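You operate a simulated robot arm through the tools that you are given. There is no shell and no other tool.

You are at the controls of a simulated robot arm. One attempt, no reset.

## Task
Put things in order on the top of the small lacing bench. At the end: the green soap bottle stands where the grey waxing rag stood; the cream air bench rag stands where the green soap bottle stood; the blue adapter stands on top of the brown air bench grease jar; the grey waxing rag stands on top of the beige pale wooden stand; whatever was shut is shut again. Leave all else as you found it, and nothing knocked over.
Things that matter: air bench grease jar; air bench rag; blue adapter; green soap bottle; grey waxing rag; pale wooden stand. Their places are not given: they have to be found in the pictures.

Only the result counts: the job must be done as asked and must still hold three seconds after the hand-in. Knocking over, shifting, dropping, spilling or breaking anything else fails it.

## Robot
A 7-joint arm with a two-finger parallel gripper, fixed in place. Base frame: the origin is on the floor under the middle of its stand, x ahead of it, y to its left, z up; the work surface is at about z = 860. Readings come in mm, degrees, newtons and seconds.
With the tool pointing down near the work surface it reaches from about 300 to 700 mm from the base axis. Its first joint turns from -66.0 to 66.0 degrees. Payload 1.57 kg.
The tool frame sits at the grasp point between the pads (the TCP): z along the fingers, y along the line on which they close. The tips reach 30 mm beyond it. Largest opening 110 mm; finger width 24, thickness 12; the body of the gripper, 48 by 112 mm, starts 78 mm behind the TCP.
Orientation is that of the tool frame in the base frame, as a unit quaternion [x, y, z, w]. With the fingers straight down and closing along the base's y, the tool's x points along the base's -x, its y along +y and its z along -z.

## Interface
- The arm moves only by the tool step_arm. Its argument "moves" is one flat list of numbers, 7 for each row, row after row: the shift along the base's x, y, z in units of 20 mm (1.0 is 20 mm), then the turn, a rotation vector about the base's x, y, z in units of 5 degrees (1.0 is 5 degrees), then the gripper command, from -1 (shut) to 1 (fully open), values between in proportion. In form: [tx, ty, tz, ax, ay, az, hand, tx, ty, tz, ax, ay, az, hand, ...]. A call has 1 to 20 rows; each row shifts and turns the commanded pose from where the row before left it. A call with a number of a shift or a turn outside -1 to 1 is refused whole. Each row takes 0.2 s and may step no farther than 50 mm and 8.6 degrees from the row before; otherwise, or with a gripper value out of range, the whole call is refused. Where a pose cannot be reached the arm comes as near as it can. A force on the tool above 40 N (or 10 N above the force at the start of the call, whichever is more), or a blocked arm, ends the call early, and 0.2 s more pass. The fingers move at their own pace (about 108 mm/s each) and stop on an object; they squeeze with about 42 N. The grip force told is the motor's: it shows also when the fingers shut on nothing. Time passes only in rows, and 0.2 s behind the last, so rows that do not move let the fingers close. The reply holds the time, the measured pose of the TCP, the force on the tool along the base axes, the opening and the grip force, in the units named above and with some noise, with the torque about the TCP (base axes, N m) and any sound that the robot's microphone picked up.
- Cameras (640 x 400 px; columns grow to the right, rows downward): "scene" is fixed at [163.9, -405, 1389.8]; the picture's right is [0.72, -0.69, 0.00], its down [-0.50, -0.51, -0.70] and it looks along [0.49, 0.50, -0.71] (base axes); focal length 290 px, centre (320, 200). "wrist" rides on the gripper at [70, 16, -141] in the tool frame; the picture's right is [-0.23, 0.97, 0.00], its down [-0.86, -0.20, -0.48] and it looks along [-0.47, -0.11, 0.88] (tool axes); focal length 222 px, centre (320, 200).
- snapshot(camera): a new picture of that camera. The clock stands still meanwhile.
- point_at(camera, pixels): for up to 12 pixels [column, row] of the newest picture of that camera ("zoom" is the newest enlarged one), the place [x, y, z] in the base frame of the surface seen there, good to about 2 mm. The clock stands still meanwhile.
- close_up(camera, box): a new picture of the part [left, top, right, bottom] of that camera's present view, enlarged. The clock stands still meanwhile.
- close_job(): hands the job in; it is judged then, once.

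Unless the task says otherwise, let go and move clear before handing in.

The tools are called after "Call:" by a JSON object that holds its "method" and its "body". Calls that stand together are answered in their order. step_arm: Moves the arm, as the interface text tells. Its arguments: {"type":"object","properties":{"moves":{"type":"array"}},"required":["moves"]} The other tools are called the same way: snapshot (camera) takes a picture; point_at (camera, pixels) gives the place of the surface under pixels of a picture; close_up (camera, box) takes an enlarged picture of a part of a camera's view; close_job () hands the job in.

At the start:

```text
t: 0.0
eef_pos: [395.1, 13.3, 1138.5]
orientation: [0.0, 1.0, 0.0, 0.0]
contact_force: [0.7, 0.4, 0.4]
wrist_torque: [0.0, 0.0, -0.01]
grip_width: 110.0
grip_force: 0.1
```

scene: 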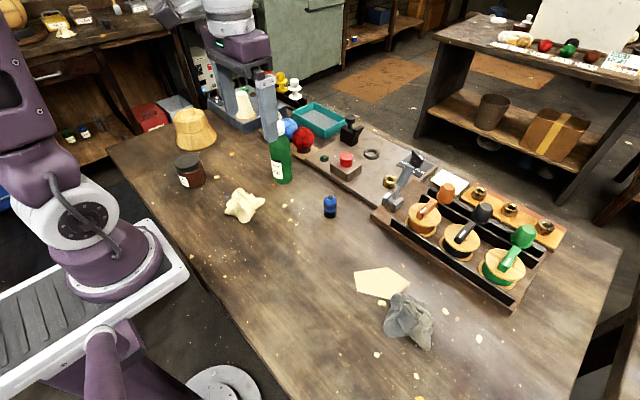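
wrist: 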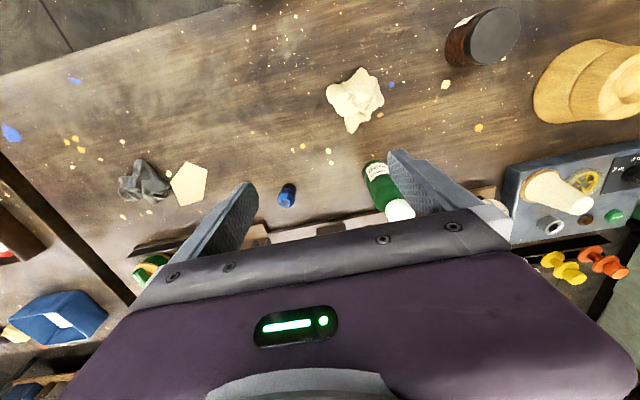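

The scene shows the jar near (190,170), a tan wooden object at (195,130), the cream rag at (243,205), the green bottle at (281,160), the blue adapter at (330,206) and the grey rag at (408,320). I'll enlarge these areas to look at their details.

Call:
{"method": "close_up", "body": {"camera": "scene", "box": [140, 80, 360, 230]}}

Call:
{"method": "close_up", "body": {"camera": "scene", "box": [300, 180, 560, 370]}}

Call:
{"method": "snapshot", "body": {"camera": "scene"}}

```text
2.67 times, centred on (250, 155) of scene
```

zoom: 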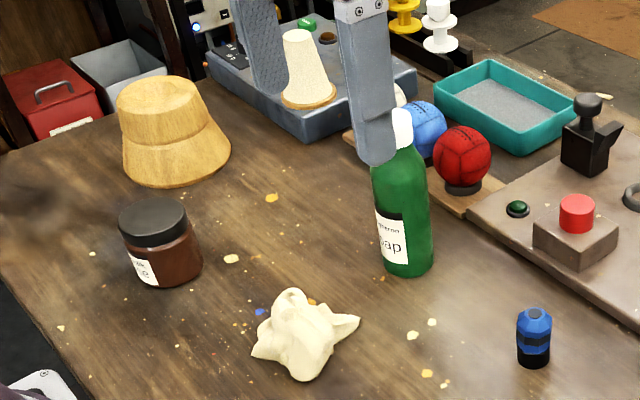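

```text
2.11 times, centred on (430, 275) of scene
```

zoom: 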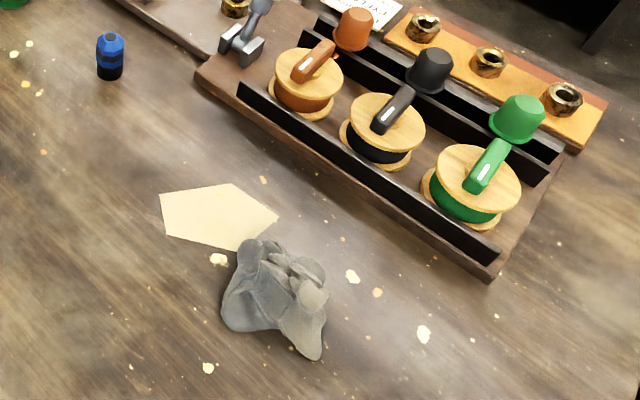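

```text
taken
```

scene: 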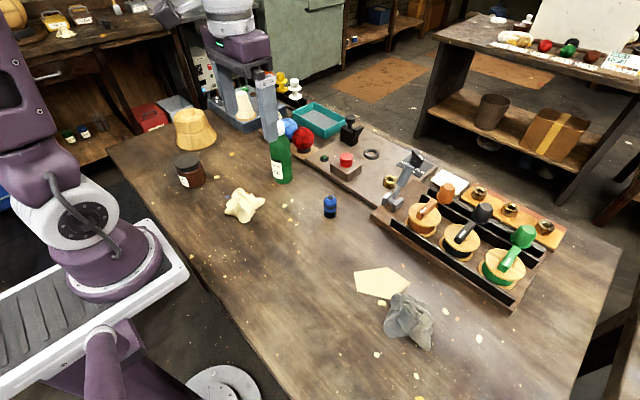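

The scene camera shows everything I need, but the beige stand could be the hat-shaped block at (195,130) or the flat pentagon at (380,283). I'll measure points on the objects and zoom in further.

Call:
{"method": "point_at", "body": {"camera": "scene", "pixels": [[190, 113], [195, 128], [195, 145], [178, 150], [215, 135], [187, 158], [192, 184], [243, 197], [243, 220], [380, 283], [360, 272], [405, 275]]}}

Call:
{"method": "close_up", "body": {"camera": "wrist", "box": [300, 0, 640, 240]}}

Call:
{"method": "close_up", "body": {"camera": "wrist", "box": [80, 130, 320, 280]}}

Call:
{"method": "close_up", "body": {"camera": "scene", "box": [150, 90, 250, 160]}}

```text
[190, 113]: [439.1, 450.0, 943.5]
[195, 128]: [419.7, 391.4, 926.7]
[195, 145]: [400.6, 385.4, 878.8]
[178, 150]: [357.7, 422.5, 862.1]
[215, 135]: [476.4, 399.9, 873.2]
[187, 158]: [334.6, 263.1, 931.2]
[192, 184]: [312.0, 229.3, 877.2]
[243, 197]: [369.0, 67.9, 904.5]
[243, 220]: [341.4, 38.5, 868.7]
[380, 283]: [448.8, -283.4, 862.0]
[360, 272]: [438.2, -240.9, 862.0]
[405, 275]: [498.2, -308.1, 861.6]
```

```text
1.67 times, centred on (470, 120) of wrist
```

zoom: 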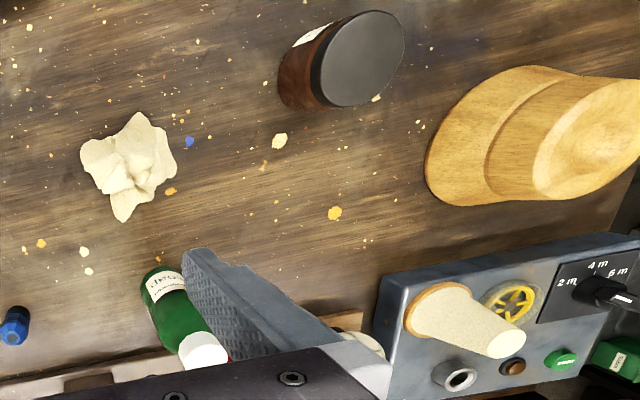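

```text
2.67 times, centred on (200, 205) of wrist
```

zoom: 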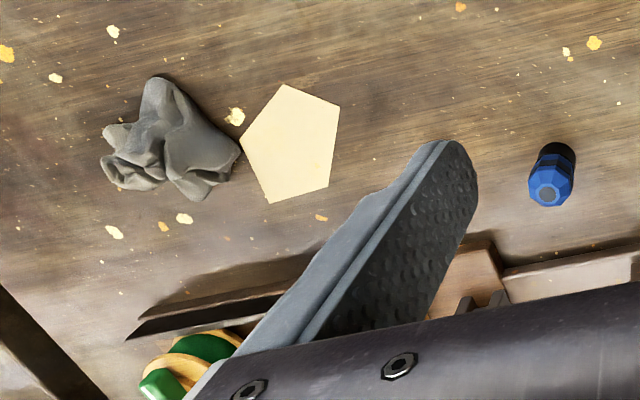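

```text
5.71 times, centred on (200, 125) of scene
```

zoom: 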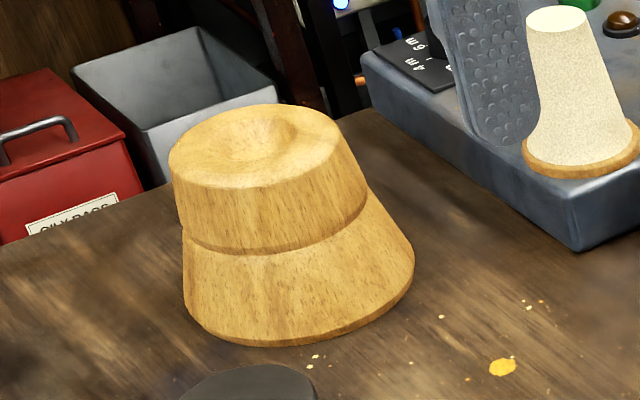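

The wooden block has a dimpled flat top at about z 945, so it is the stand. Next I'll measure the bottle, adapter, rags and jar on enlarged pictures, starting with the stand's zoom.

Call:
{"method": "point_at", "body": {"camera": "zoom", "pixels": [[255, 106], [335, 125], [345, 165], [245, 188], [172, 150], [258, 135], [200, 325], [300, 343], [400, 300], [412, 260], [190, 235], [365, 205]]}}

Call:
{"method": "close_up", "body": {"camera": "scene", "box": [240, 110, 350, 230]}}

```text
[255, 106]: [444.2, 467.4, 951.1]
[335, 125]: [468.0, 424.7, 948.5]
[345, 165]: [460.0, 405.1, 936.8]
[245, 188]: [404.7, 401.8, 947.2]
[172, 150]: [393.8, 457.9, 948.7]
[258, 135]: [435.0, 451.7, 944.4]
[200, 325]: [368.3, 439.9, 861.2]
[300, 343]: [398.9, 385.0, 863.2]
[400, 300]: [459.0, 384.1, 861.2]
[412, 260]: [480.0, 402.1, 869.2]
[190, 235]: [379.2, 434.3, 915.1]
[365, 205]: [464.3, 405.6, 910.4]
```

```text
3.33 times, centred on (295, 170) of scene
```

zoom: 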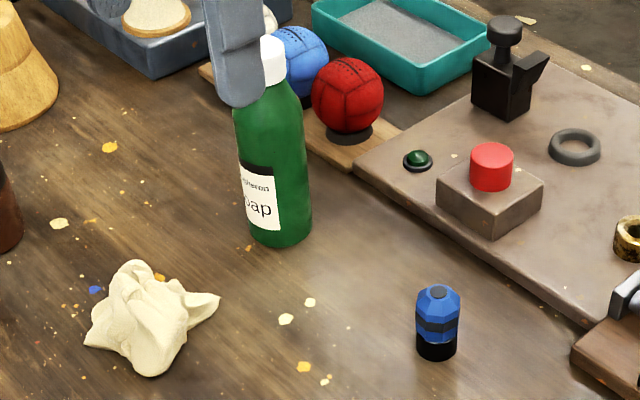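

The stand top is a ring centred near (431,434) at z 948. Now I'll measure the bottle, adapter and cream rag in this zoom.

Call:
{"method": "point_at", "body": {"camera": "zoom", "pixels": [[280, 245], [250, 235], [308, 232], [272, 180], [282, 110], [275, 45], [280, 80], [438, 291], [437, 330], [437, 358], [418, 345], [457, 345]]}}

Call:
{"method": "point_at", "body": {"camera": "zoom", "pixels": [[135, 265], [165, 285], [150, 310], [155, 340], [150, 375], [88, 340], [218, 300], [190, 325], [110, 330], [438, 310], [424, 310], [455, 305]]}}

Call:
{"method": "close_up", "body": {"camera": "scene", "box": [350, 250, 470, 370]}}

```text
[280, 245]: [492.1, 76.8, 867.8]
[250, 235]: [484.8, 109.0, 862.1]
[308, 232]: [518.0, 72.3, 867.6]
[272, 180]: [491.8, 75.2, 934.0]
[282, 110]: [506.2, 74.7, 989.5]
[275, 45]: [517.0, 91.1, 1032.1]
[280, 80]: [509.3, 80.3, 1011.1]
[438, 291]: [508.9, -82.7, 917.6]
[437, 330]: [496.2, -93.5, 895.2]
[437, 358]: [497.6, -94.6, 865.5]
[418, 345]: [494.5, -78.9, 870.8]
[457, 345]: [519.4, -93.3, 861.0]
```

```text
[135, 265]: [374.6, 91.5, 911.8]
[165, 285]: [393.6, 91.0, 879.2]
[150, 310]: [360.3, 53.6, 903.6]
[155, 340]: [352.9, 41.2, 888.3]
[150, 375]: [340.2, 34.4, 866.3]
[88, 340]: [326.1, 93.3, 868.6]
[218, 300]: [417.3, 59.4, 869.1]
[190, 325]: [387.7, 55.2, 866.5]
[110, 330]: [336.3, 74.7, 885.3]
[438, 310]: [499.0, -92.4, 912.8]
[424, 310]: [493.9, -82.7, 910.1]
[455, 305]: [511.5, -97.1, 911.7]
```

```text
3.33 times, centred on (410, 310) of scene
```

zoom: 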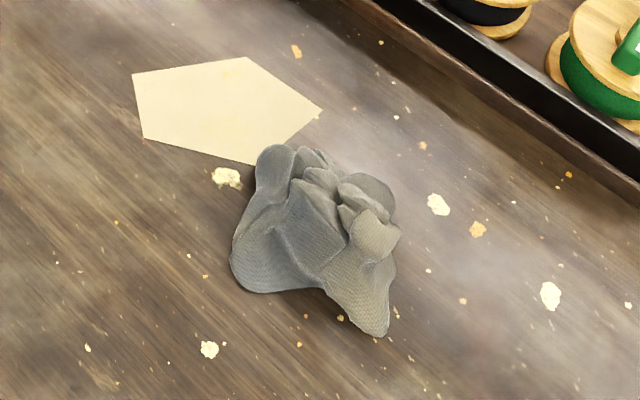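

The adapter sits near (507,-84) with its top at z 918, and the bottle axis is near (511,95) with its top at z 1033. Next I'll measure the grey rag in this zoom, then the jar.

Call:
{"method": "point_at", "body": {"camera": "zoom", "pixels": [[275, 150], [315, 155], [370, 185], [395, 235], [375, 330], [325, 285], [260, 290], [232, 260], [250, 220], [300, 220], [345, 215], [350, 270]]}}

Call:
{"method": "close_up", "body": {"camera": "scene", "box": [150, 140, 230, 200]}}

```text
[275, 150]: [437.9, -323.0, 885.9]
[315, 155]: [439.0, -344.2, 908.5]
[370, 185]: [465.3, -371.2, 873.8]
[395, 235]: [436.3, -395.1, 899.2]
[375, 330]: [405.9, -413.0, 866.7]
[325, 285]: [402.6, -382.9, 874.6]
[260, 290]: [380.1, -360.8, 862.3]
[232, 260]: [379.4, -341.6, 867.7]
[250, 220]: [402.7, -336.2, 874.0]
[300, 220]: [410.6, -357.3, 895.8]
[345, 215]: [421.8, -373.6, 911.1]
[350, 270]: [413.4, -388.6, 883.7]
```

```text
6.67 times, centred on (190, 170) of scene
```

zoom: 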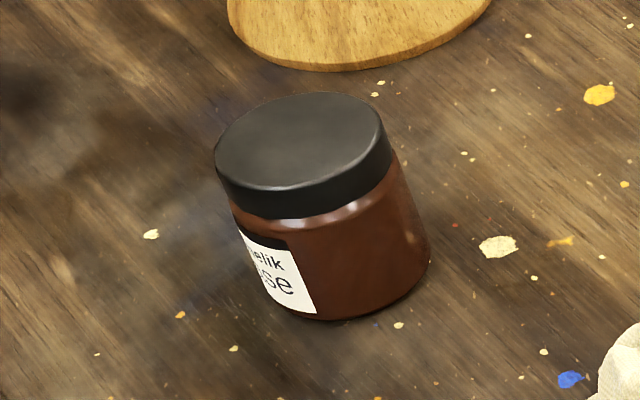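

The grey rag spans about x 380–465 and y -413 to -323, with its peak near (425,-370,911). I'll measure the jar lid now.

Call:
{"method": "point_at", "body": {"camera": "zoom", "pixels": [[300, 140], [310, 97], [225, 140], [375, 125], [250, 180], [340, 178], [330, 318], [425, 260], [320, 270], [235, 215], [390, 170], [300, 60]]}}

Call:
{"method": "snapshot", "body": {"camera": "wrist"}}

```text
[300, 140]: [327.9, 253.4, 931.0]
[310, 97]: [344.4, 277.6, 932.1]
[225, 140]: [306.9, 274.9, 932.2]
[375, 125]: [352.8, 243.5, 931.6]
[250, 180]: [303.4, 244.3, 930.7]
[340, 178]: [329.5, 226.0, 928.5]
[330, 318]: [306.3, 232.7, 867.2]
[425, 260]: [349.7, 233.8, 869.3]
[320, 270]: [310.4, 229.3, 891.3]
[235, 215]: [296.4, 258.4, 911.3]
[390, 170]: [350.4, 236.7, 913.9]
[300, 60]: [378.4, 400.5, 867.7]
```

```text
taken
```

wrist: 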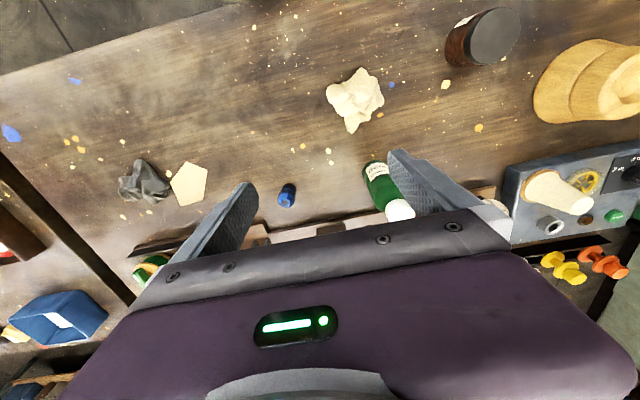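

The jar lid centre is near (328,254) at z 931 with a radius of about 28. I'll start with the grey rag and move above it with the fingers open, then look with the wrist camera.

Call:
{"method": "step_arm", "body": {"moves": [0.07, -1, -0.3, 0, 0, 0, 1, 0.07, -1, -0.3, 0, 0, 0, 1, 0.07, -1, -0.3, 0, 0, 0, 1, 0.07, -1, -0.3, 0, 0, 0, 1, 0.07, -1, -0.3, 0, 0, 0, 1, 0.07, -1, -0.3, 0, 0, 0, 1, 0.07, -1, -0.3, 0, 0, 0, 1, 0.07, -1, -0.3, 0, 0, 0, 1, 0.07, -1, -0.3, 0, 0, 0, 1, 0.07, -1, -0.3, 0, 0, 0, 1, 0.07, -1, -0.3, 0, 0, 0, 1, 0.07, -1, -0.3, 0, 0, 0, 1, 0.07, -1, -0.3, 0, 0, 0, 1, 0.07, -1, -0.3, 0, 0, 0, 1, 0.07, -1, -0.3, 0, 0, 0, 1, 0.07, -1, -0.3, 0, 0, 0, 1, 0.07, -1, -0.3, 0, 0, 0, 1, 0.07, -1, -0.3, 0, 0, 0, 1, 0.07, -1, -0.3, 0, 0, 0, 1, 0, 0, 0, 0, 0, 0, 1]}}

```text
t: 4.2
eef_pos: [422.0, -366.9, 1023.6]
orientation: [0.0, 1.0, 0.0, -0.001]
contact_force: [0.5, 0.6, 0.6]
wrist_torque: [-0.01, 0.01, 0.0]
grip_width: 110.1
grip_force: 0.0
```

The arm reached (422,-367,1024) with no contact. I'll take wrist pictures of the grey rag, and a scene picture now that the bottle is no longer hidden.

Call:
{"method": "snapshot", "body": {"camera": "wrist"}}

Call:
{"method": "snapshot", "body": {"camera": "scene"}}

Call:
{"method": "close_up", "body": {"camera": "wrist", "box": [220, 80, 420, 210]}}

```text
taken
```

wrist: 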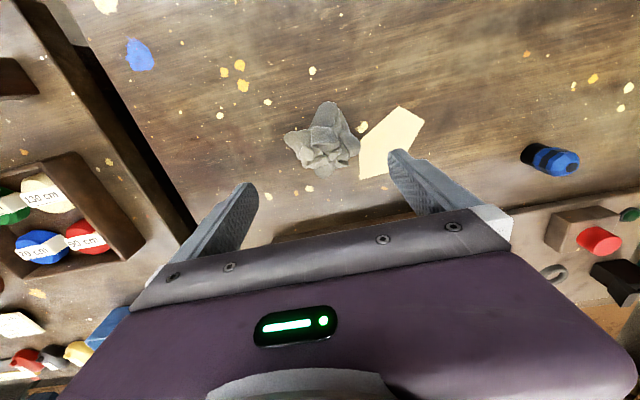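

```text
taken
```

scene: 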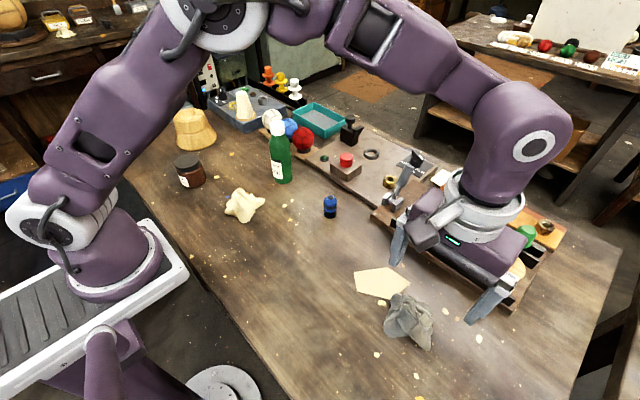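

```text
3.08 times, centred on (320, 145) of wrist
```

zoom: 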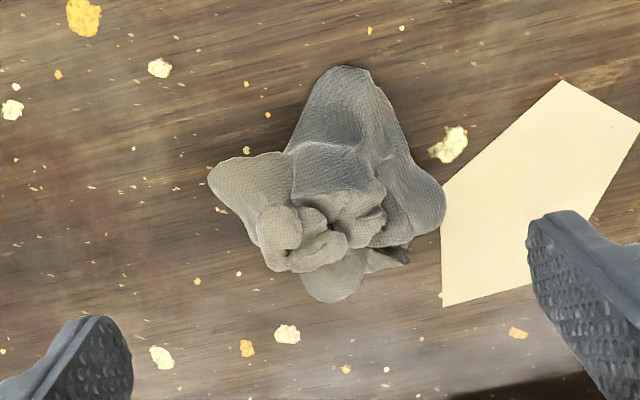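

The wrist zoom shows the rag with lobes at (345,75), (215,180), (335,295) and (440,195). I'll measure these and then look at the uncovered bottle.

Call:
{"method": "point_at", "body": {"camera": "zoom", "pixels": [[345, 72], [213, 180], [335, 295], [442, 200], [330, 160], [280, 230], [320, 250], [365, 210], [345, 115], [255, 185], [405, 200], [345, 280]]}}

Call:
{"method": "close_up", "body": {"camera": "scene", "box": [240, 95, 330, 195]}}

```text
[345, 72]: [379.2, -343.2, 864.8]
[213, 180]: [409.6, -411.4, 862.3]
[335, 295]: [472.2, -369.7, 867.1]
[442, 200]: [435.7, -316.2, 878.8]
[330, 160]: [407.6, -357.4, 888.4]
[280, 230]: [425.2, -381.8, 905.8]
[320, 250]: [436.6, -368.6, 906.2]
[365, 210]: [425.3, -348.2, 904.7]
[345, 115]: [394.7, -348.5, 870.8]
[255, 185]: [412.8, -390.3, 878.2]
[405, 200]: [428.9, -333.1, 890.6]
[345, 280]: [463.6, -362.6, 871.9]
```

```text
4.00 times, centred on (285, 145) of scene
```

zoom: 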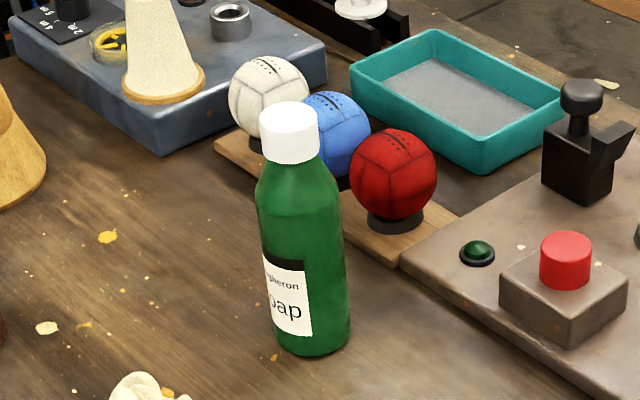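

The rag's lobes end at about (379,-343), (410,-411), (472,-370) and (436,-316), so its middle is near (425,-362). I'll turn the hand -45° so the fingers drop into the valleys between lobes, lower to z≈965, and look again.

Call:
{"method": "step_arm", "body": {"moves": [0.03, 0.03, -0.3, 0, 0, -1, 1, 0.03, 0.03, -0.3, 0, 0, -1, 1, 0.03, 0.03, -0.3, 0, 0, -1, 1, 0.03, 0.03, -0.3, 0, 0, -1, 1, 0.03, 0.03, -0.3, 0, 0, -1, 1, 0.03, 0.03, -0.3, 0, 0, -1, 1, 0.03, 0.03, -0.3, 0, 0, -1, 1, 0.03, 0.03, -0.3, 0, 0, -1, 1, 0.01, 0.06, -0.5, 0, 0, -1, 1, 0, 0, 0, 0, 0, 0, 1]}}

Call:
{"method": "snapshot", "body": {"camera": "wrist"}}

Call:
{"method": "close_up", "body": {"camera": "scene", "box": [350, 210, 530, 370]}}

```text
t: 6.4
eef_pos: [427.9, -360.6, 966.9]
orientation: [0.384, 0.923, 0.0, 0.001]
contact_force: [0.1, -0.5, -0.2]
wrist_torque: [0.0, 0.0, 0.05]
grip_width: 110.3
grip_force: 0.1
```

```text
taken
```

wrist: 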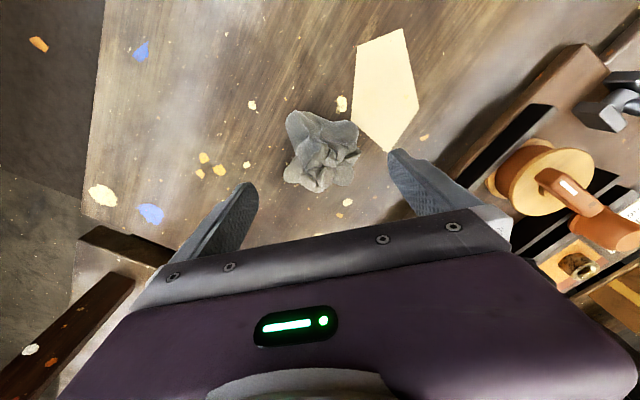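

```text
2.50 times, centred on (440, 290) of scene
```

zoom: 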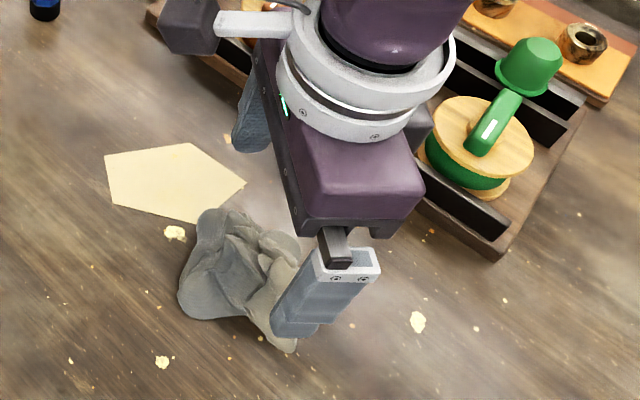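

The hand is turned and the rag sits between the fingers at (322,150) in the wrist view. I'll zoom in to check where the pads will land.

Call:
{"method": "close_up", "body": {"camera": "wrist", "box": [220, 80, 420, 220]}}

Call:
{"method": "point_at", "body": {"camera": "wrist", "pixels": [[287, 115], [284, 182], [322, 192], [355, 182], [360, 155], [355, 122], [322, 150], [300, 148], [340, 150], [322, 170], [322, 130], [345, 165]]}}

```text
2.86 times, centred on (320, 150) of wrist
```

zoom: 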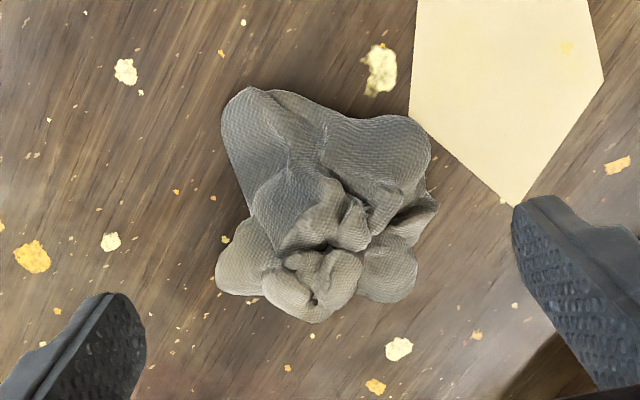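

```text
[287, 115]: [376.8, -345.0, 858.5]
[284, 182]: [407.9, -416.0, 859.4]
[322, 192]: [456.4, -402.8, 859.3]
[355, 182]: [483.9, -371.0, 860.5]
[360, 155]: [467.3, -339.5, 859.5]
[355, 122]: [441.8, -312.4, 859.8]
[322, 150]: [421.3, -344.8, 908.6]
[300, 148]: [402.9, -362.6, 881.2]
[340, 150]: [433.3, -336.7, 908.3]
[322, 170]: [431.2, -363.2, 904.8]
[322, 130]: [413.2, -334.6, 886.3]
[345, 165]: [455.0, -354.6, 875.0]
```

The closing line crosses the rag at zoom rows 211–243, from the left valley at (250,215) to the right edge at (435,200), so the rag's middle lies about 6 mm along tool y. I'll shift by that amount, narrow slightly, go down to z≈896 and close.

Call:
{"method": "step_arm", "body": {"moves": [0.2, 0.2, -0.3, 0, 0, 0, 0.75, 0, 0, -0.8, 0, 0, 0, 0.75, 0, 0, -0.8, 0, 0, 0, 0.75, 0, 0, -0.8, 0, 0, 0, 0.75, 0, 0, -0.8, 0, 0, 0, 0.75, 0, 0, -0.05, 0, 0, 0, 0.75, 0, 0, 0, 0, 0, 0, 0.3, 0, 0, 0, 0, 0, 0, 0, 0, 0, 0, 0, 0, 0, -0.5, 0, 0, 0, 0, 0, 0, -1, 0, 0, 0, 0, 0, 0, -1]}}

Call:
{"method": "snapshot", "body": {"camera": "wrist"}}

Call:
{"method": "close_up", "body": {"camera": "scene", "box": [350, 210, 530, 370]}}

```text
t: 8.8
eef_pos: [431.2, -356.3, 894.9]
orientation: [0.383, 0.924, 0.0, 0.0]
contact_force: [0.1, 0.8, -0.3]
wrist_torque: [0.03, 0.01, -0.01]
grip_width: 68.7
grip_force: 42.3
```

```text
taken
```

wrist: 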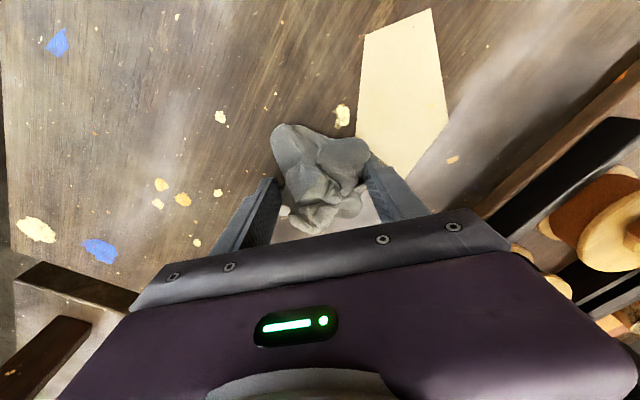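

```text
2.50 times, centred on (440, 290) of scene
```

zoom: 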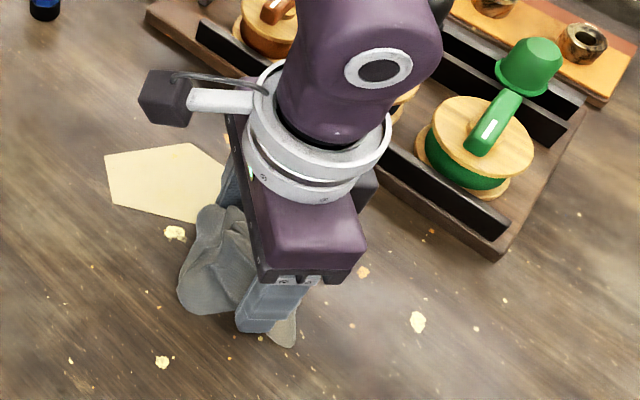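

The fingers stopped at 68.7 mm with 42 N of grip, so they hold the rag. I'll lift straight up and check.

Call:
{"method": "step_arm", "body": {"moves": [0, 0, 0.3, 0, 0, 0, -1, 0, 0, 0.7, 0, 0, 0, -1, 0, 0, 1, 0, 0, 0, -1, 0, 0, 1, 0, 0, 0, -1, 0, 0, 1, 0, 0, 0, -1, 0, 0, 1, 0, 0, 0, -1, 0, 0, 1, 0, 0, 0, -1, 0, 0, 1, 0, 0, 0, -1, 0, 0, 1, 0, 0, 0, -1, 0, 0, 1, 0, 0, 0, -1]}}

Call:
{"method": "snapshot", "body": {"camera": "wrist"}}

Call:
{"method": "snapshot", "body": {"camera": "scene"}}

```text
t: 11.0
eef_pos: [431.1, -355.5, 1076.4]
orientation: [0.382, 0.924, 0.0, 0.001]
contact_force: [-0.2, 0.5, 0.0]
wrist_torque: [-0.01, 0.01, 0.04]
grip_width: 68.3
grip_force: 42.3
```

```text
taken
```

wrist: 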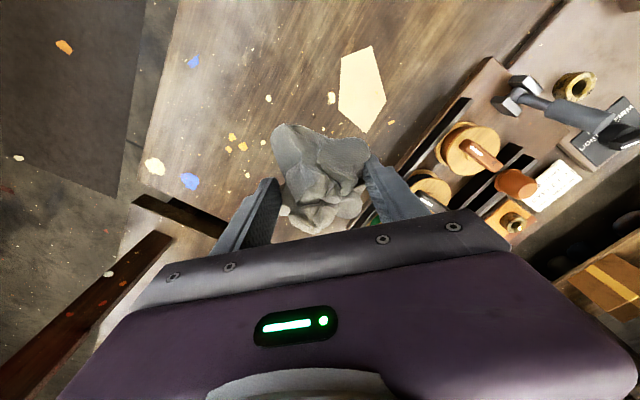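

```text
taken
```

scene: 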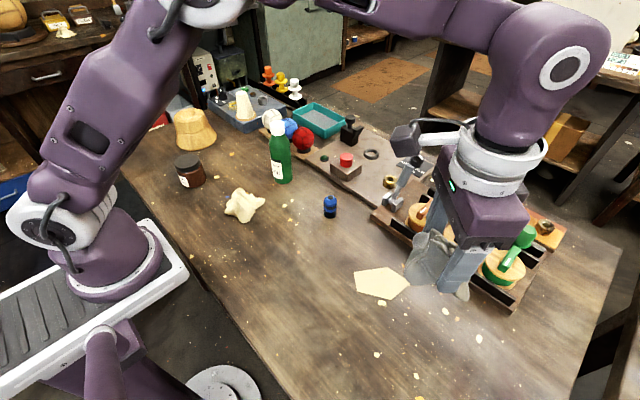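

The rag is off the table and firmly held at 68.3 mm. Before carrying it across I'll measure the machine panel near the stand, the held rag's outline, and the route.

Call:
{"method": "point_at", "body": {"camera": "scene", "pixels": [[236, 128], [211, 108], [244, 90], [244, 118], [205, 100], [268, 115], [298, 108], [281, 124], [267, 85], [304, 138], [209, 75], [260, 132]]}}

Call:
{"method": "close_up", "body": {"camera": "scene", "box": [380, 180, 500, 320]}}

Call:
{"method": "point_at", "body": {"camera": "wrist", "pixels": [[285, 135], [345, 145], [320, 180], [290, 180], [350, 170], [320, 155], [300, 215], [320, 215], [345, 205], [280, 150], [360, 150], [285, 210]]}}

```text
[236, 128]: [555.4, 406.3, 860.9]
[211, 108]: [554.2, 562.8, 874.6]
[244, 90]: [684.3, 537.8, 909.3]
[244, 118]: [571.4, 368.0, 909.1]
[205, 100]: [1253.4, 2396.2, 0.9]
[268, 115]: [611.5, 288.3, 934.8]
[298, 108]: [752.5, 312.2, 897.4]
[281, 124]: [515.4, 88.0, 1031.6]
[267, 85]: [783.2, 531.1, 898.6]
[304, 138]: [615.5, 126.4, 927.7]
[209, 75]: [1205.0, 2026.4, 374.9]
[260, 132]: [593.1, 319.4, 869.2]
```

```text
2.86 times, centred on (440, 250) of scene
```

zoom: 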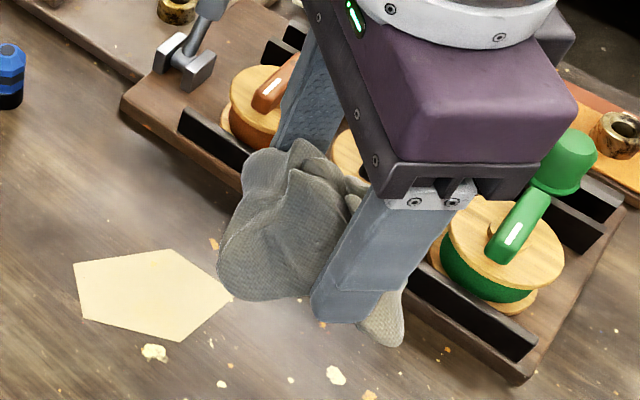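

```text
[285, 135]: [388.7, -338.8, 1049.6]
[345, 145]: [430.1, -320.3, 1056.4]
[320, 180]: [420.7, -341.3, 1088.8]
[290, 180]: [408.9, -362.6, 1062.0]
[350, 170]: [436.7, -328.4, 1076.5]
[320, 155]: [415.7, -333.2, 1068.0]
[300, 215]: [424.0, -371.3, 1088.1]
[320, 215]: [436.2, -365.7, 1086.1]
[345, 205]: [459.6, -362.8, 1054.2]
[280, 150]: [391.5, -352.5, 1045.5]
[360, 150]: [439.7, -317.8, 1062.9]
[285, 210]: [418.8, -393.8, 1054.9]
```

The held rag's underside is about 34 mm below the TCP, and its base middle is about (-7,-5) from the TCP. Everything on the route is below 1035, so I'll carry it at z≈1100 across towards the stand while turning the hand +90°.

Call:
{"method": "step_arm", "body": {"moves": [0, 1, 0.1, 0, 0, 0.45, -1, 0, 1, 0.1, 0, 0, 0.45, -1, 0, 1, 0.1, 0, 0, 0.45, -1, 0, 1, 0.1, 0, 0, 0.45, -1, 0, 1, 0.1, 0, 0, 0.45, -1, 0, 1, 0.1, 0, 0, 0.45, -1, 0, 1, 0.1, 0, 0, 0.45, -1, 0, 1, 0.1, 0, 0, 0.45, -1, 0, 1, 0.1, 0, 0, 0.45, -1, 0, 1, 0.1, 0, 0, 0.45, -1, 0, 1, 0.1, 0, 0, 0.45, -1, 0, 1, 0.1, 0, 0, 0.45, -1, 0, 1, 0.1, 0, 0, 0.45, -1, 0, 1, 0.1, 0, 0, 0.45, -1, 0, 1, 0.1, 0, 0, 0.45, -1, 0, 1, 0.1, 0, 0, 0.45, -1, 0, 1, 0.1, 0, 0, 0.45, -1, 0, 1, 0.1, 0, 0, 0.45, -1, 0, 1, 0, 0, 0, 0.45, -1, 0, 1, 0, 0, 0, 0.45, -1]}}

Call:
{"method": "step_arm", "body": {"moves": [0, 1, 0, 0, 0, 0.45, -1, 0, 1, 0, 0, 0, 0.45, -1, 0, 1, 0, 0, 0, 0.45, -1, 0, 1, 0, 0, 0, 0.45, -1, 0, 1, 0, 0, 0, 0.45, -1, 0, 1, 0, 0, 0, 0.45, -1, 0, 1, 0, 0, 0, 0.45, -1, 0, 1, 0, 0, 0, 0.45, -1, 0, 1, 0, 0, 0, 0.45, -1, 0, 1, 0, 0, 0, 0.45, -1, 0, 1, 0, 0, 0, 0.45, -1, 0, 1, 0, 0, 0, 0.45, -1, 0, 1, 0, 0, 0, 0.45, -1, 0, 1, 0, 0, 0, 0.45, -1, 0, 1, 0, 0, 0, 0.45, -1, 0, 1, 0, 0, 0, 0.45, -1, 0, 1, 0, 0, 0, 0.45, -1, 0, 0.6, 0, 0, 0, 0.45, -1, 0, 0.2, 0, 0, 0, 0.45, -1, 0, 0, 0, 0, 0, 0.45, -1]}}

Call:
{"method": "snapshot", "body": {"camera": "wrist"}}

Call:
{"method": "snapshot", "body": {"camera": "scene"}}

```text
t: 15.2
eef_pos: [432.9, 45.2, 1113.7]
orientation: [0.0, 1.0, 0.0, 0.0]
contact_force: [-0.5, 0.1, -0.8]
wrist_torque: [-0.01, -0.01, -0.01]
grip_width: 68.2
grip_force: 41.9
```

```text
t: 19.4
eef_pos: [431.0, 399.0, 1112.1]
orientation: [-0.383, 0.924, 0.0, -0.001]
contact_force: [-0.6, -0.6, -0.4]
wrist_torque: [0.0, -0.02, -0.01]
grip_width: 67.9
grip_force: 42.3
```

```text
taken
```

wrist: 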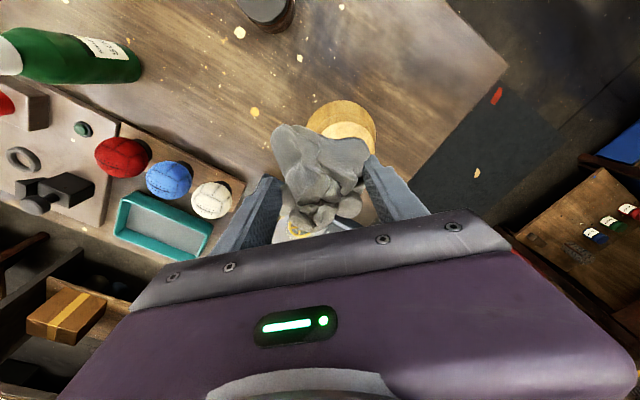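

```text
taken
```

scene: 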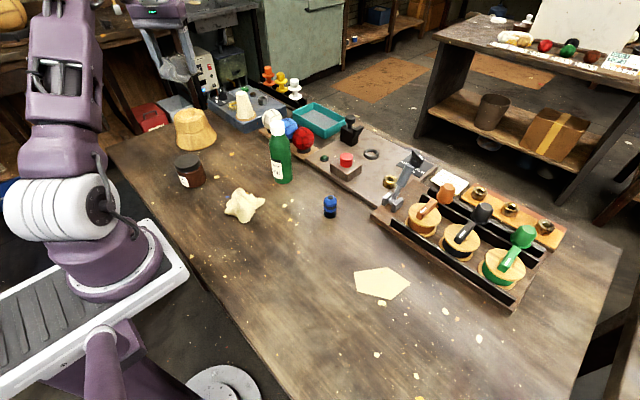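

The rag arrived still held at (431,399,1112), and the stand shows behind it at (345,130) in the wrist view. I'll move to (426,441), lower to about z 1012, and look from the scene camera.

Call:
{"method": "step_arm", "body": {"moves": [-0.1, 1, 0, 0, 0, 0, -1, -0.15, 1, 0, 0, 0, 0, -1, 0, 0.1, -0.5, 0, 0, 0, -1, 0, 0, -1, 0, 0, 0, -1, 0, 0, -1, 0, 0, 0, -1, 0, 0, -1, 0, 0, 0, -1, 0, 0, -1, 0, 0, 0, -1, 0, 0, -0.5, 0, 0, 0, -1, 0, 0, 0, 0, 0, 0, -1]}}

Call:
{"method": "snapshot", "body": {"camera": "wrist"}}

Call:
{"method": "close_up", "body": {"camera": "scene", "box": [140, 40, 260, 160]}}

```text
t: 21.4
eef_pos: [425.5, 443.2, 1012.8]
orientation: [-0.383, 0.924, 0.0, 0.0]
contact_force: [-0.4, 1.2, -0.3]
wrist_torque: [-0.02, 0.02, -0.04]
grip_width: 68.0
grip_force: 42.2
```

```text
taken
```

wrist: 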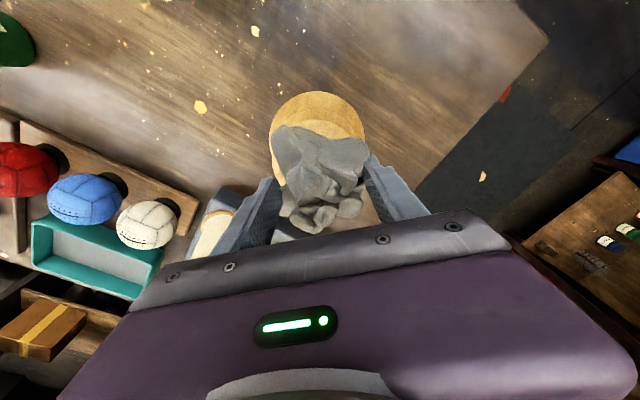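

```text
3.33 times, centred on (200, 100) of scene
```

zoom: 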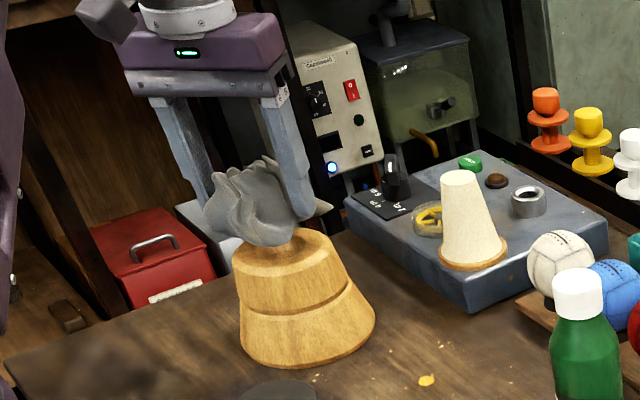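

The rag hangs over the stand top, and its base middle matches the stand's centre near (429,435). I'll lower in small steps and watch the force for contact near z≈985.

Call:
{"method": "step_arm", "body": {"moves": [0, -0.1, -0.6, 0, 0, 0, -1, 0, 0, -0.4, 0, 0, 0, -1, 0, 0, -0.2, 0, 0, 0, -1, 0, 0, 0, 0, 0, 0, -1]}}

Call:
{"method": "close_up", "body": {"camera": "scene", "box": [150, 70, 250, 160]}}

```text
t: 22.4
eef_pos: [425.6, 440.0, 989.3]
orientation: [-0.383, 0.924, 0.0, 0.0]
contact_force: [-0.2, -0.1, -0.2]
wrist_torque: [-0.02, 0.01, 0.0]
grip_width: 67.8
grip_force: 42.3
```

```text
4.44 times, centred on (200, 115) of scene
```

zoom: 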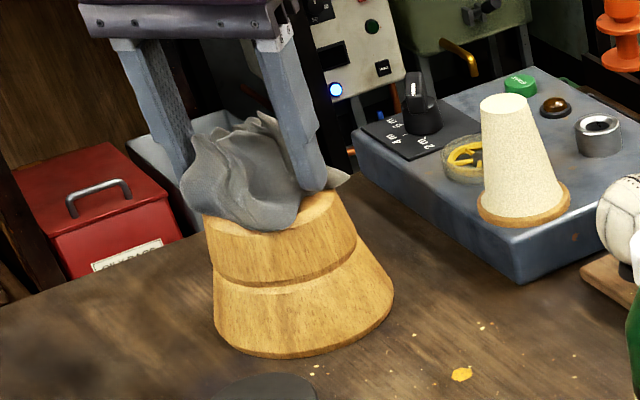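

The rag sits just above the stand and slightly left of it, spanning cols 180–350 against a stand top of 205–355. I'll nudge it 5 mm to picture-right and lower slowly to contact.

Call:
{"method": "step_arm", "body": {"moves": [0.18, -0.17, 0, 0, 0, 0, -1, 0, 0, -0.1, 0, 0, 0, -1, 0, 0, -0.1, 0, 0, 0, -1, 0, 0, 0, 0, 0, 0, -1]}}

```text
t: 23.3
eef_pos: [429.3, 437.6, 988.5]
orientation: [-0.382, 0.924, 0.002, 0.003]
contact_force: [-0.2, -0.9, 7.2]
wrist_torque: [-0.04, 0.16, 0.01]
grip_width: 67.4
grip_force: 42.5
stopped in row 4: the force on the tool passed its limit at 42 N (the readings are from after the stop); the commanded pose is now the measured one
```

Contact came at z 988.5, with 7 N remaining after the stop. The rag rests on the stand, so I'll open the fingers without moving and check.

Call:
{"method": "step_arm", "body": {"moves": [0, 0, 0, 0, 0, 0, 0.3, 0, 0, 0, 0, 0, 0, 0.6, 0, 0, 0, 0, 0, 0, 0.9, 0, 0, 0, 0, 0, 0, 1]}}

Call:
{"method": "close_up", "body": {"camera": "scene", "box": [150, 70, 250, 160]}}

Call:
{"method": "snapshot", "body": {"camera": "wrist"}}

```text
t: 24.3
eef_pos: [430.4, 436.9, 986.0]
orientation: [-0.383, 0.924, 0.001, 0.002]
contact_force: [-0.1, 0.6, 0.2]
wrist_torque: [-0.02, 0.02, -0.02]
grip_width: 110.1
grip_force: 0.1
```

```text
4.44 times, centred on (200, 115) of scene
```

zoom: 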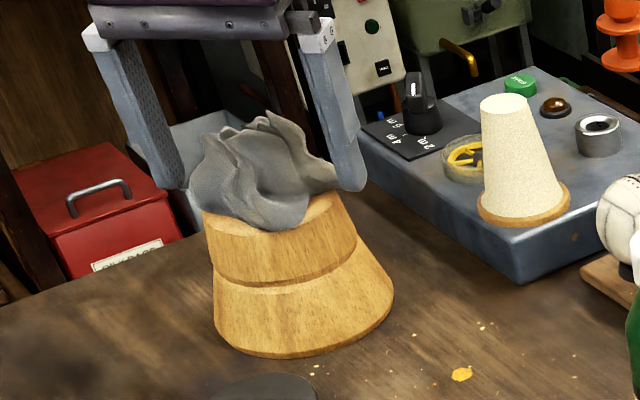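

```text
taken
```

wrist: 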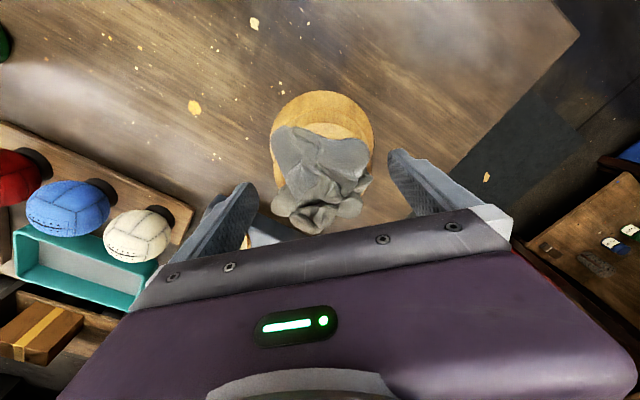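

The fingers are open at 110 mm and the rag rests on the stand. I'll rise straight up and check that it stays put.

Call:
{"method": "step_arm", "body": {"moves": [0, 0, 0.5, 0, 0, 0, 1, 0, 0, 1, 0, 0, 0, 1, 0, 0, 1, 0, 0, 0, 1, 0, 0, 1, 0, 0, 0, 1, 0, 0, 1, 0, 0, 0, 1, 0, 0, 1, 0, 0, 0, 1, 0, 0, 1, 0, 0, 0, 1, 0, 0, 0, 0, 0, 0, 1]}}

Call:
{"method": "close_up", "body": {"camera": "wrist", "box": [220, 60, 420, 220]}}

Call:
{"method": "close_up", "body": {"camera": "scene", "box": [150, 70, 250, 160]}}

```text
t: 26.1
eef_pos: [427.9, 436.3, 1116.8]
orientation: [-0.382, 0.924, 0.001, 0.002]
contact_force: [0.1, 0.6, -0.1]
wrist_torque: [-0.04, 0.0, 0.02]
grip_width: 110.2
grip_force: 0.1
```

```text
2.50 times, centred on (320, 140) of wrist
```

zoom: 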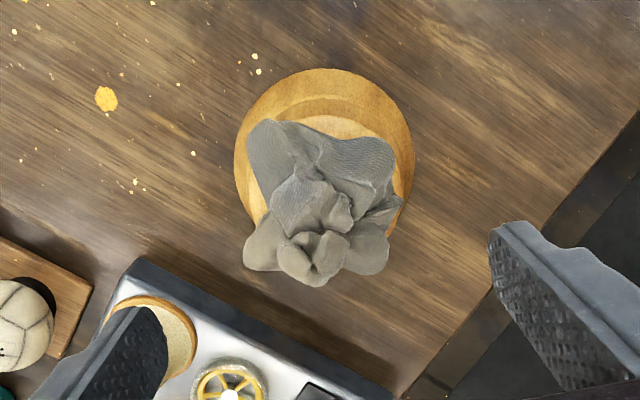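

```text
4.44 times, centred on (200, 115) of scene
```

zoom: 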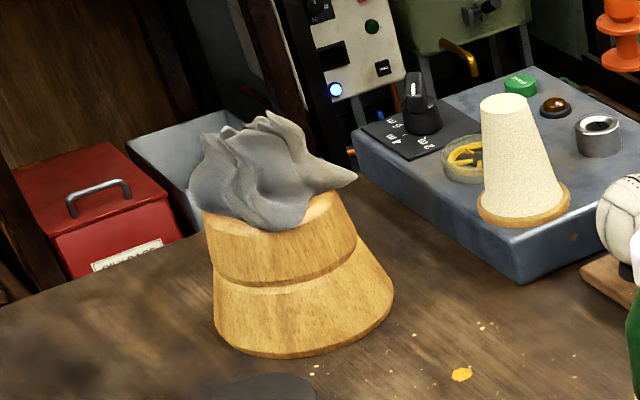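

The rag holds its place on the stand. I'll measure its lobes and the stand's rim in this view to see how well it is centred.

Call:
{"method": "snapshot", "body": {"camera": "wrist"}}

Call:
{"method": "close_up", "body": {"camera": "wrist", "box": [220, 60, 420, 220]}}

Call:
{"method": "point_at", "body": {"camera": "zoom", "pixels": [[255, 128], [385, 150], [252, 262], [380, 262], [315, 275], [310, 235], [330, 135], [338, 128], [396, 195], [400, 212], [300, 180], [320, 75]]}}

```text
taken
```

wrist: 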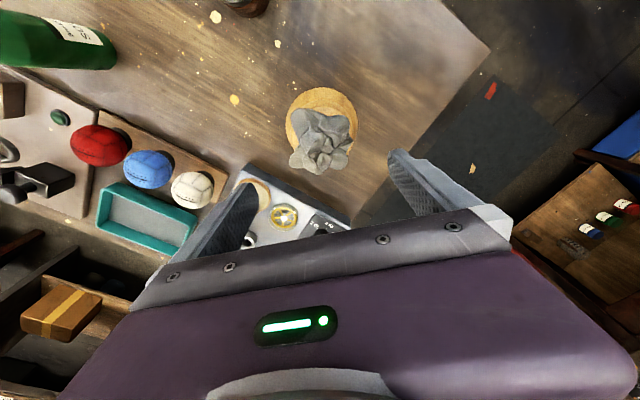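

```text
2.50 times, centred on (320, 140) of wrist
```

zoom: 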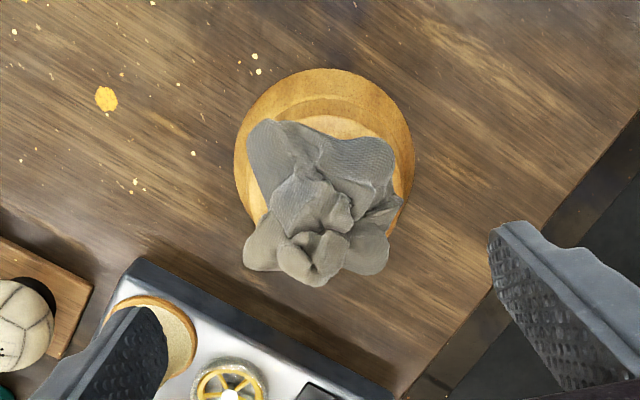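

```text
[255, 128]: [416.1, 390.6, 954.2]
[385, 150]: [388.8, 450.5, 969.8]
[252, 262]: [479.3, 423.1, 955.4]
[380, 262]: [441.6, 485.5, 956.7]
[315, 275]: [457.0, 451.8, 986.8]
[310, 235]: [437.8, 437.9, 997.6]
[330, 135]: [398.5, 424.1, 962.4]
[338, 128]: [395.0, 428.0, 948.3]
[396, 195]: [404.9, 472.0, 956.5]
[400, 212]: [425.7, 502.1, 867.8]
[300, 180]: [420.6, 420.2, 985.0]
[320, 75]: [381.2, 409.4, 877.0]
```

The rag's lobes average (431.5,437.5), matching the stand's centre, so that part is done. Next is the bottle: I'll move above (512,96) at z≈1117 while turning the hand back to straight.

Call:
{"method": "step_arm", "body": {"moves": [0.247, -1, 0, 0, 0, -0.53, 1, 0.247, -1, 0, 0, 0, -0.53, 1, 0.247, -1, 0, 0, 0, -0.53, 1, 0.247, -1, 0, 0, 0, -0.53, 1, 0.247, -1, 0, 0, 0, -0.53, 1, 0.247, -1, 0, 0, 0, -0.53, 1, 0.247, -1, 0, 0, 0, -0.53, 1, 0.247, -1, 0, 0, 0, -0.53, 1, 0.247, -1, 0, 0, 0, -0.53, 1, 0.247, -1, 0, 0, 0, -0.53, 1, 0.247, -1, 0, 0, 0, -0.53, 1, 0.247, -1, 0, 0, 0, -0.53, 1, 0.247, -1, 0, 0, 0, -0.53, 1, 0.247, -1, 0, 0, 0, -0.53, 1, 0.247, -1, 0, 0, 0, -0.53, 1, 0.247, -1, 0, 0, 0, -0.53, 1, 0.247, -1, 0, 0, 0, -0.52, 1, 0, 0, 0, 0, 0, 0, 1]}}

Call:
{"method": "snapshot", "body": {"camera": "wrist"}}

Call:
{"method": "snapshot", "body": {"camera": "scene"}}

```text
t: 29.9
eef_pos: [512.6, 95.0, 1116.8]
orientation: [0.001, 1.0, 0.0, 0.003]
contact_force: [-0.4, -1.0, 0.2]
wrist_torque: [0.02, -0.01, -0.04]
grip_width: 110.0
grip_force: 0.0
```

```text
taken
```

wrist: 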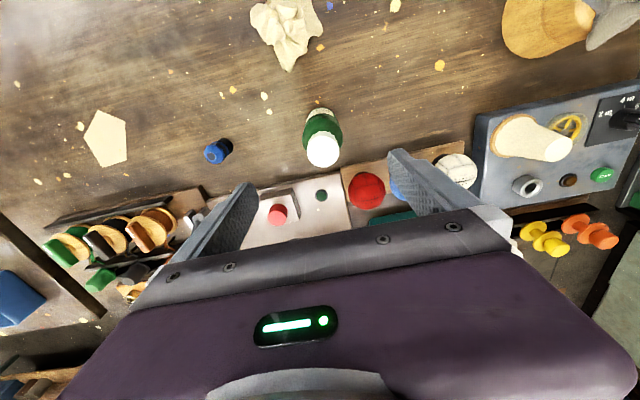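

```text
taken
```

scene: 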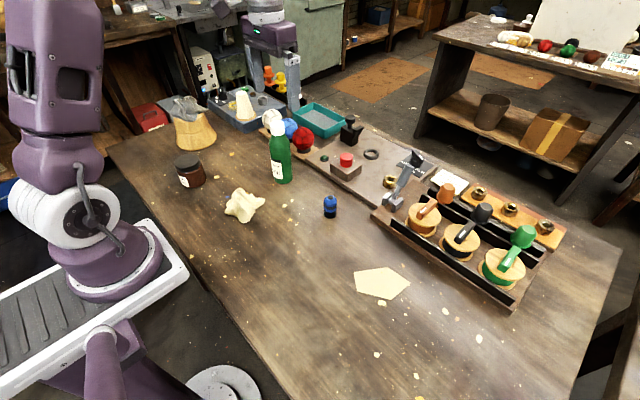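

The bottle's cap shows at (323,150), almost exactly under the TCP column. I'll measure the cap and body to refine the axis.

Call:
{"method": "close_up", "body": {"camera": "wrist", "box": [270, 90, 380, 180]}}

Call:
{"method": "point_at", "body": {"camera": "wrist", "pixels": [[323, 150], [308, 150], [338, 150], [323, 138], [323, 163], [312, 140], [334, 160], [305, 125], [341, 125], [320, 109], [308, 130], [338, 130]]}}

```text
4.44 times, centred on (325, 135) of wrist
```

zoom: 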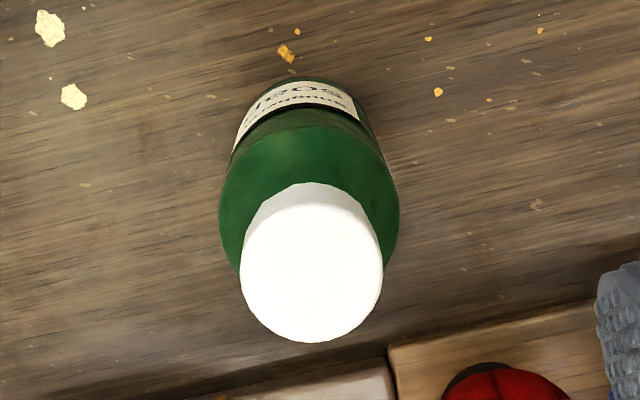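

```text
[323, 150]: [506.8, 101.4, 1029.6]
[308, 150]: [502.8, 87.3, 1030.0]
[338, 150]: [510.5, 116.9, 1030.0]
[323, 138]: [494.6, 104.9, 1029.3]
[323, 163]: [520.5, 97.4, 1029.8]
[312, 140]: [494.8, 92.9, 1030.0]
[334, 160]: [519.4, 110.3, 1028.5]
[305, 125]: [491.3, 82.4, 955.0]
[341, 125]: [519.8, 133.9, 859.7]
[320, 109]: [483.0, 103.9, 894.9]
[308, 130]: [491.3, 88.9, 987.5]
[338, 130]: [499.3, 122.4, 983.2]
```

The cap's centre is at about (508,101,1030) and the body's near side at x 483, so the bottle axis is (509,100). I'll centre on it and lower to z≈966, which keeps the palm above the cap.

Call:
{"method": "step_arm", "body": {"moves": [-0.18, 0.25, 0, 0, 0, 0, 1, 0, 0, -0.7, 0, 0, 0, 1, 0, 0, -0.9, 0, 0, 0, 1, 0, 0, -0.9, 0, 0, 0, 1, 0, 0, -0.9, 0, 0, 0, 1, 0, 0, -0.9, 0, 0, 0, 1, 0, 0, -0.9, 0, 0, 0, 1, 0, 0, -0.9, 0, 0, 0, 1, 0, 0, -0.9, 0, 0, 0, 1, 0, 0, -0.5, 0, 0, 0, 1, 0, 0, 0, 0, 0, 0, 1]}}

Call:
{"method": "snapshot", "body": {"camera": "wrist"}}

Call:
{"method": "close_up", "body": {"camera": "scene", "box": [220, 60, 350, 200]}}

```text
t: 32.3
eef_pos: [508.8, 103.2, 966.6]
orientation: [0.0, 1.0, 0.0, 0.002]
contact_force: [-0.3, 0.0, -0.4]
wrist_torque: [-0.02, -0.02, 0.04]
grip_width: 109.8
grip_force: 0.1
```

```text
taken
```

wrist: 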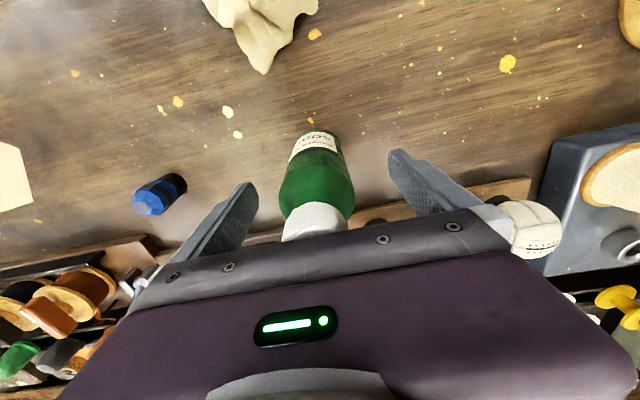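

```text
2.86 times, centred on (285, 130) of scene
```

zoom: 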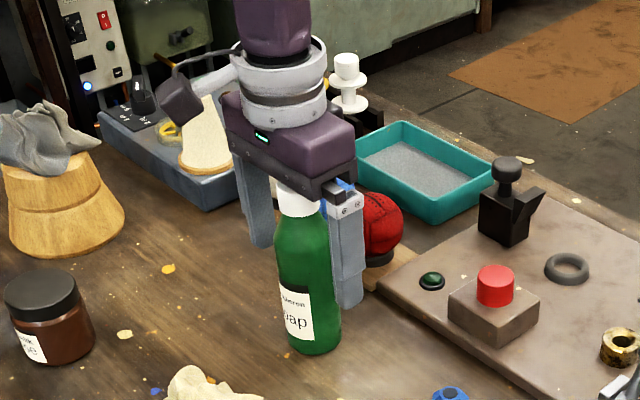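

The bottle stands between the fingers, its middle at col 317 against the TCP's 321, so I'll shift 3 mm in -y. Then I'll close on the body.

Call:
{"method": "step_arm", "body": {"moves": [0, -0.15, 0, 0, 0, 0, 1, 0, 0, 0, 0, 0, 0, 0.5, 0, 0, 0, 0, 0, 0, 0.2, 0, 0, 0, 0, 0, 0, 0, 0, 0, 0, 0, 0, 0, -0.3, 0, 0, 0, 0, 0, 0, -1, 0, 0, 0, 0, 0, 0, -1]}}

Call:
{"method": "close_up", "body": {"camera": "scene", "box": [220, 60, 350, 200]}}

```text
t: 33.9
eef_pos: [509.5, 99.7, 967.4]
orientation: [0.0, 1.0, 0.002, 0.003]
contact_force: [0.6, 3.0, 3.4]
wrist_torque: [0.12, 0.02, 0.0]
grip_width: 50.8
grip_force: 42.0
```

```text
2.86 times, centred on (285, 130) of scene
```

zoom: 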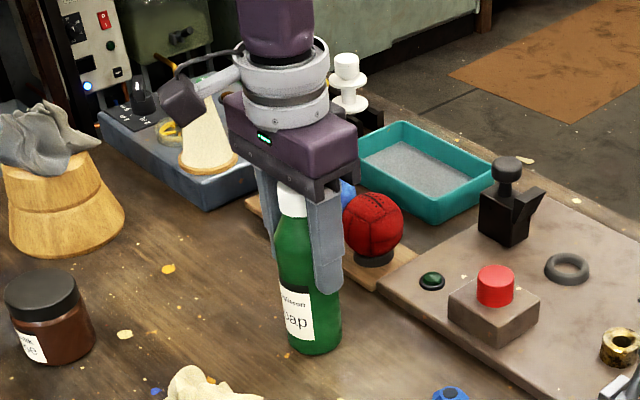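

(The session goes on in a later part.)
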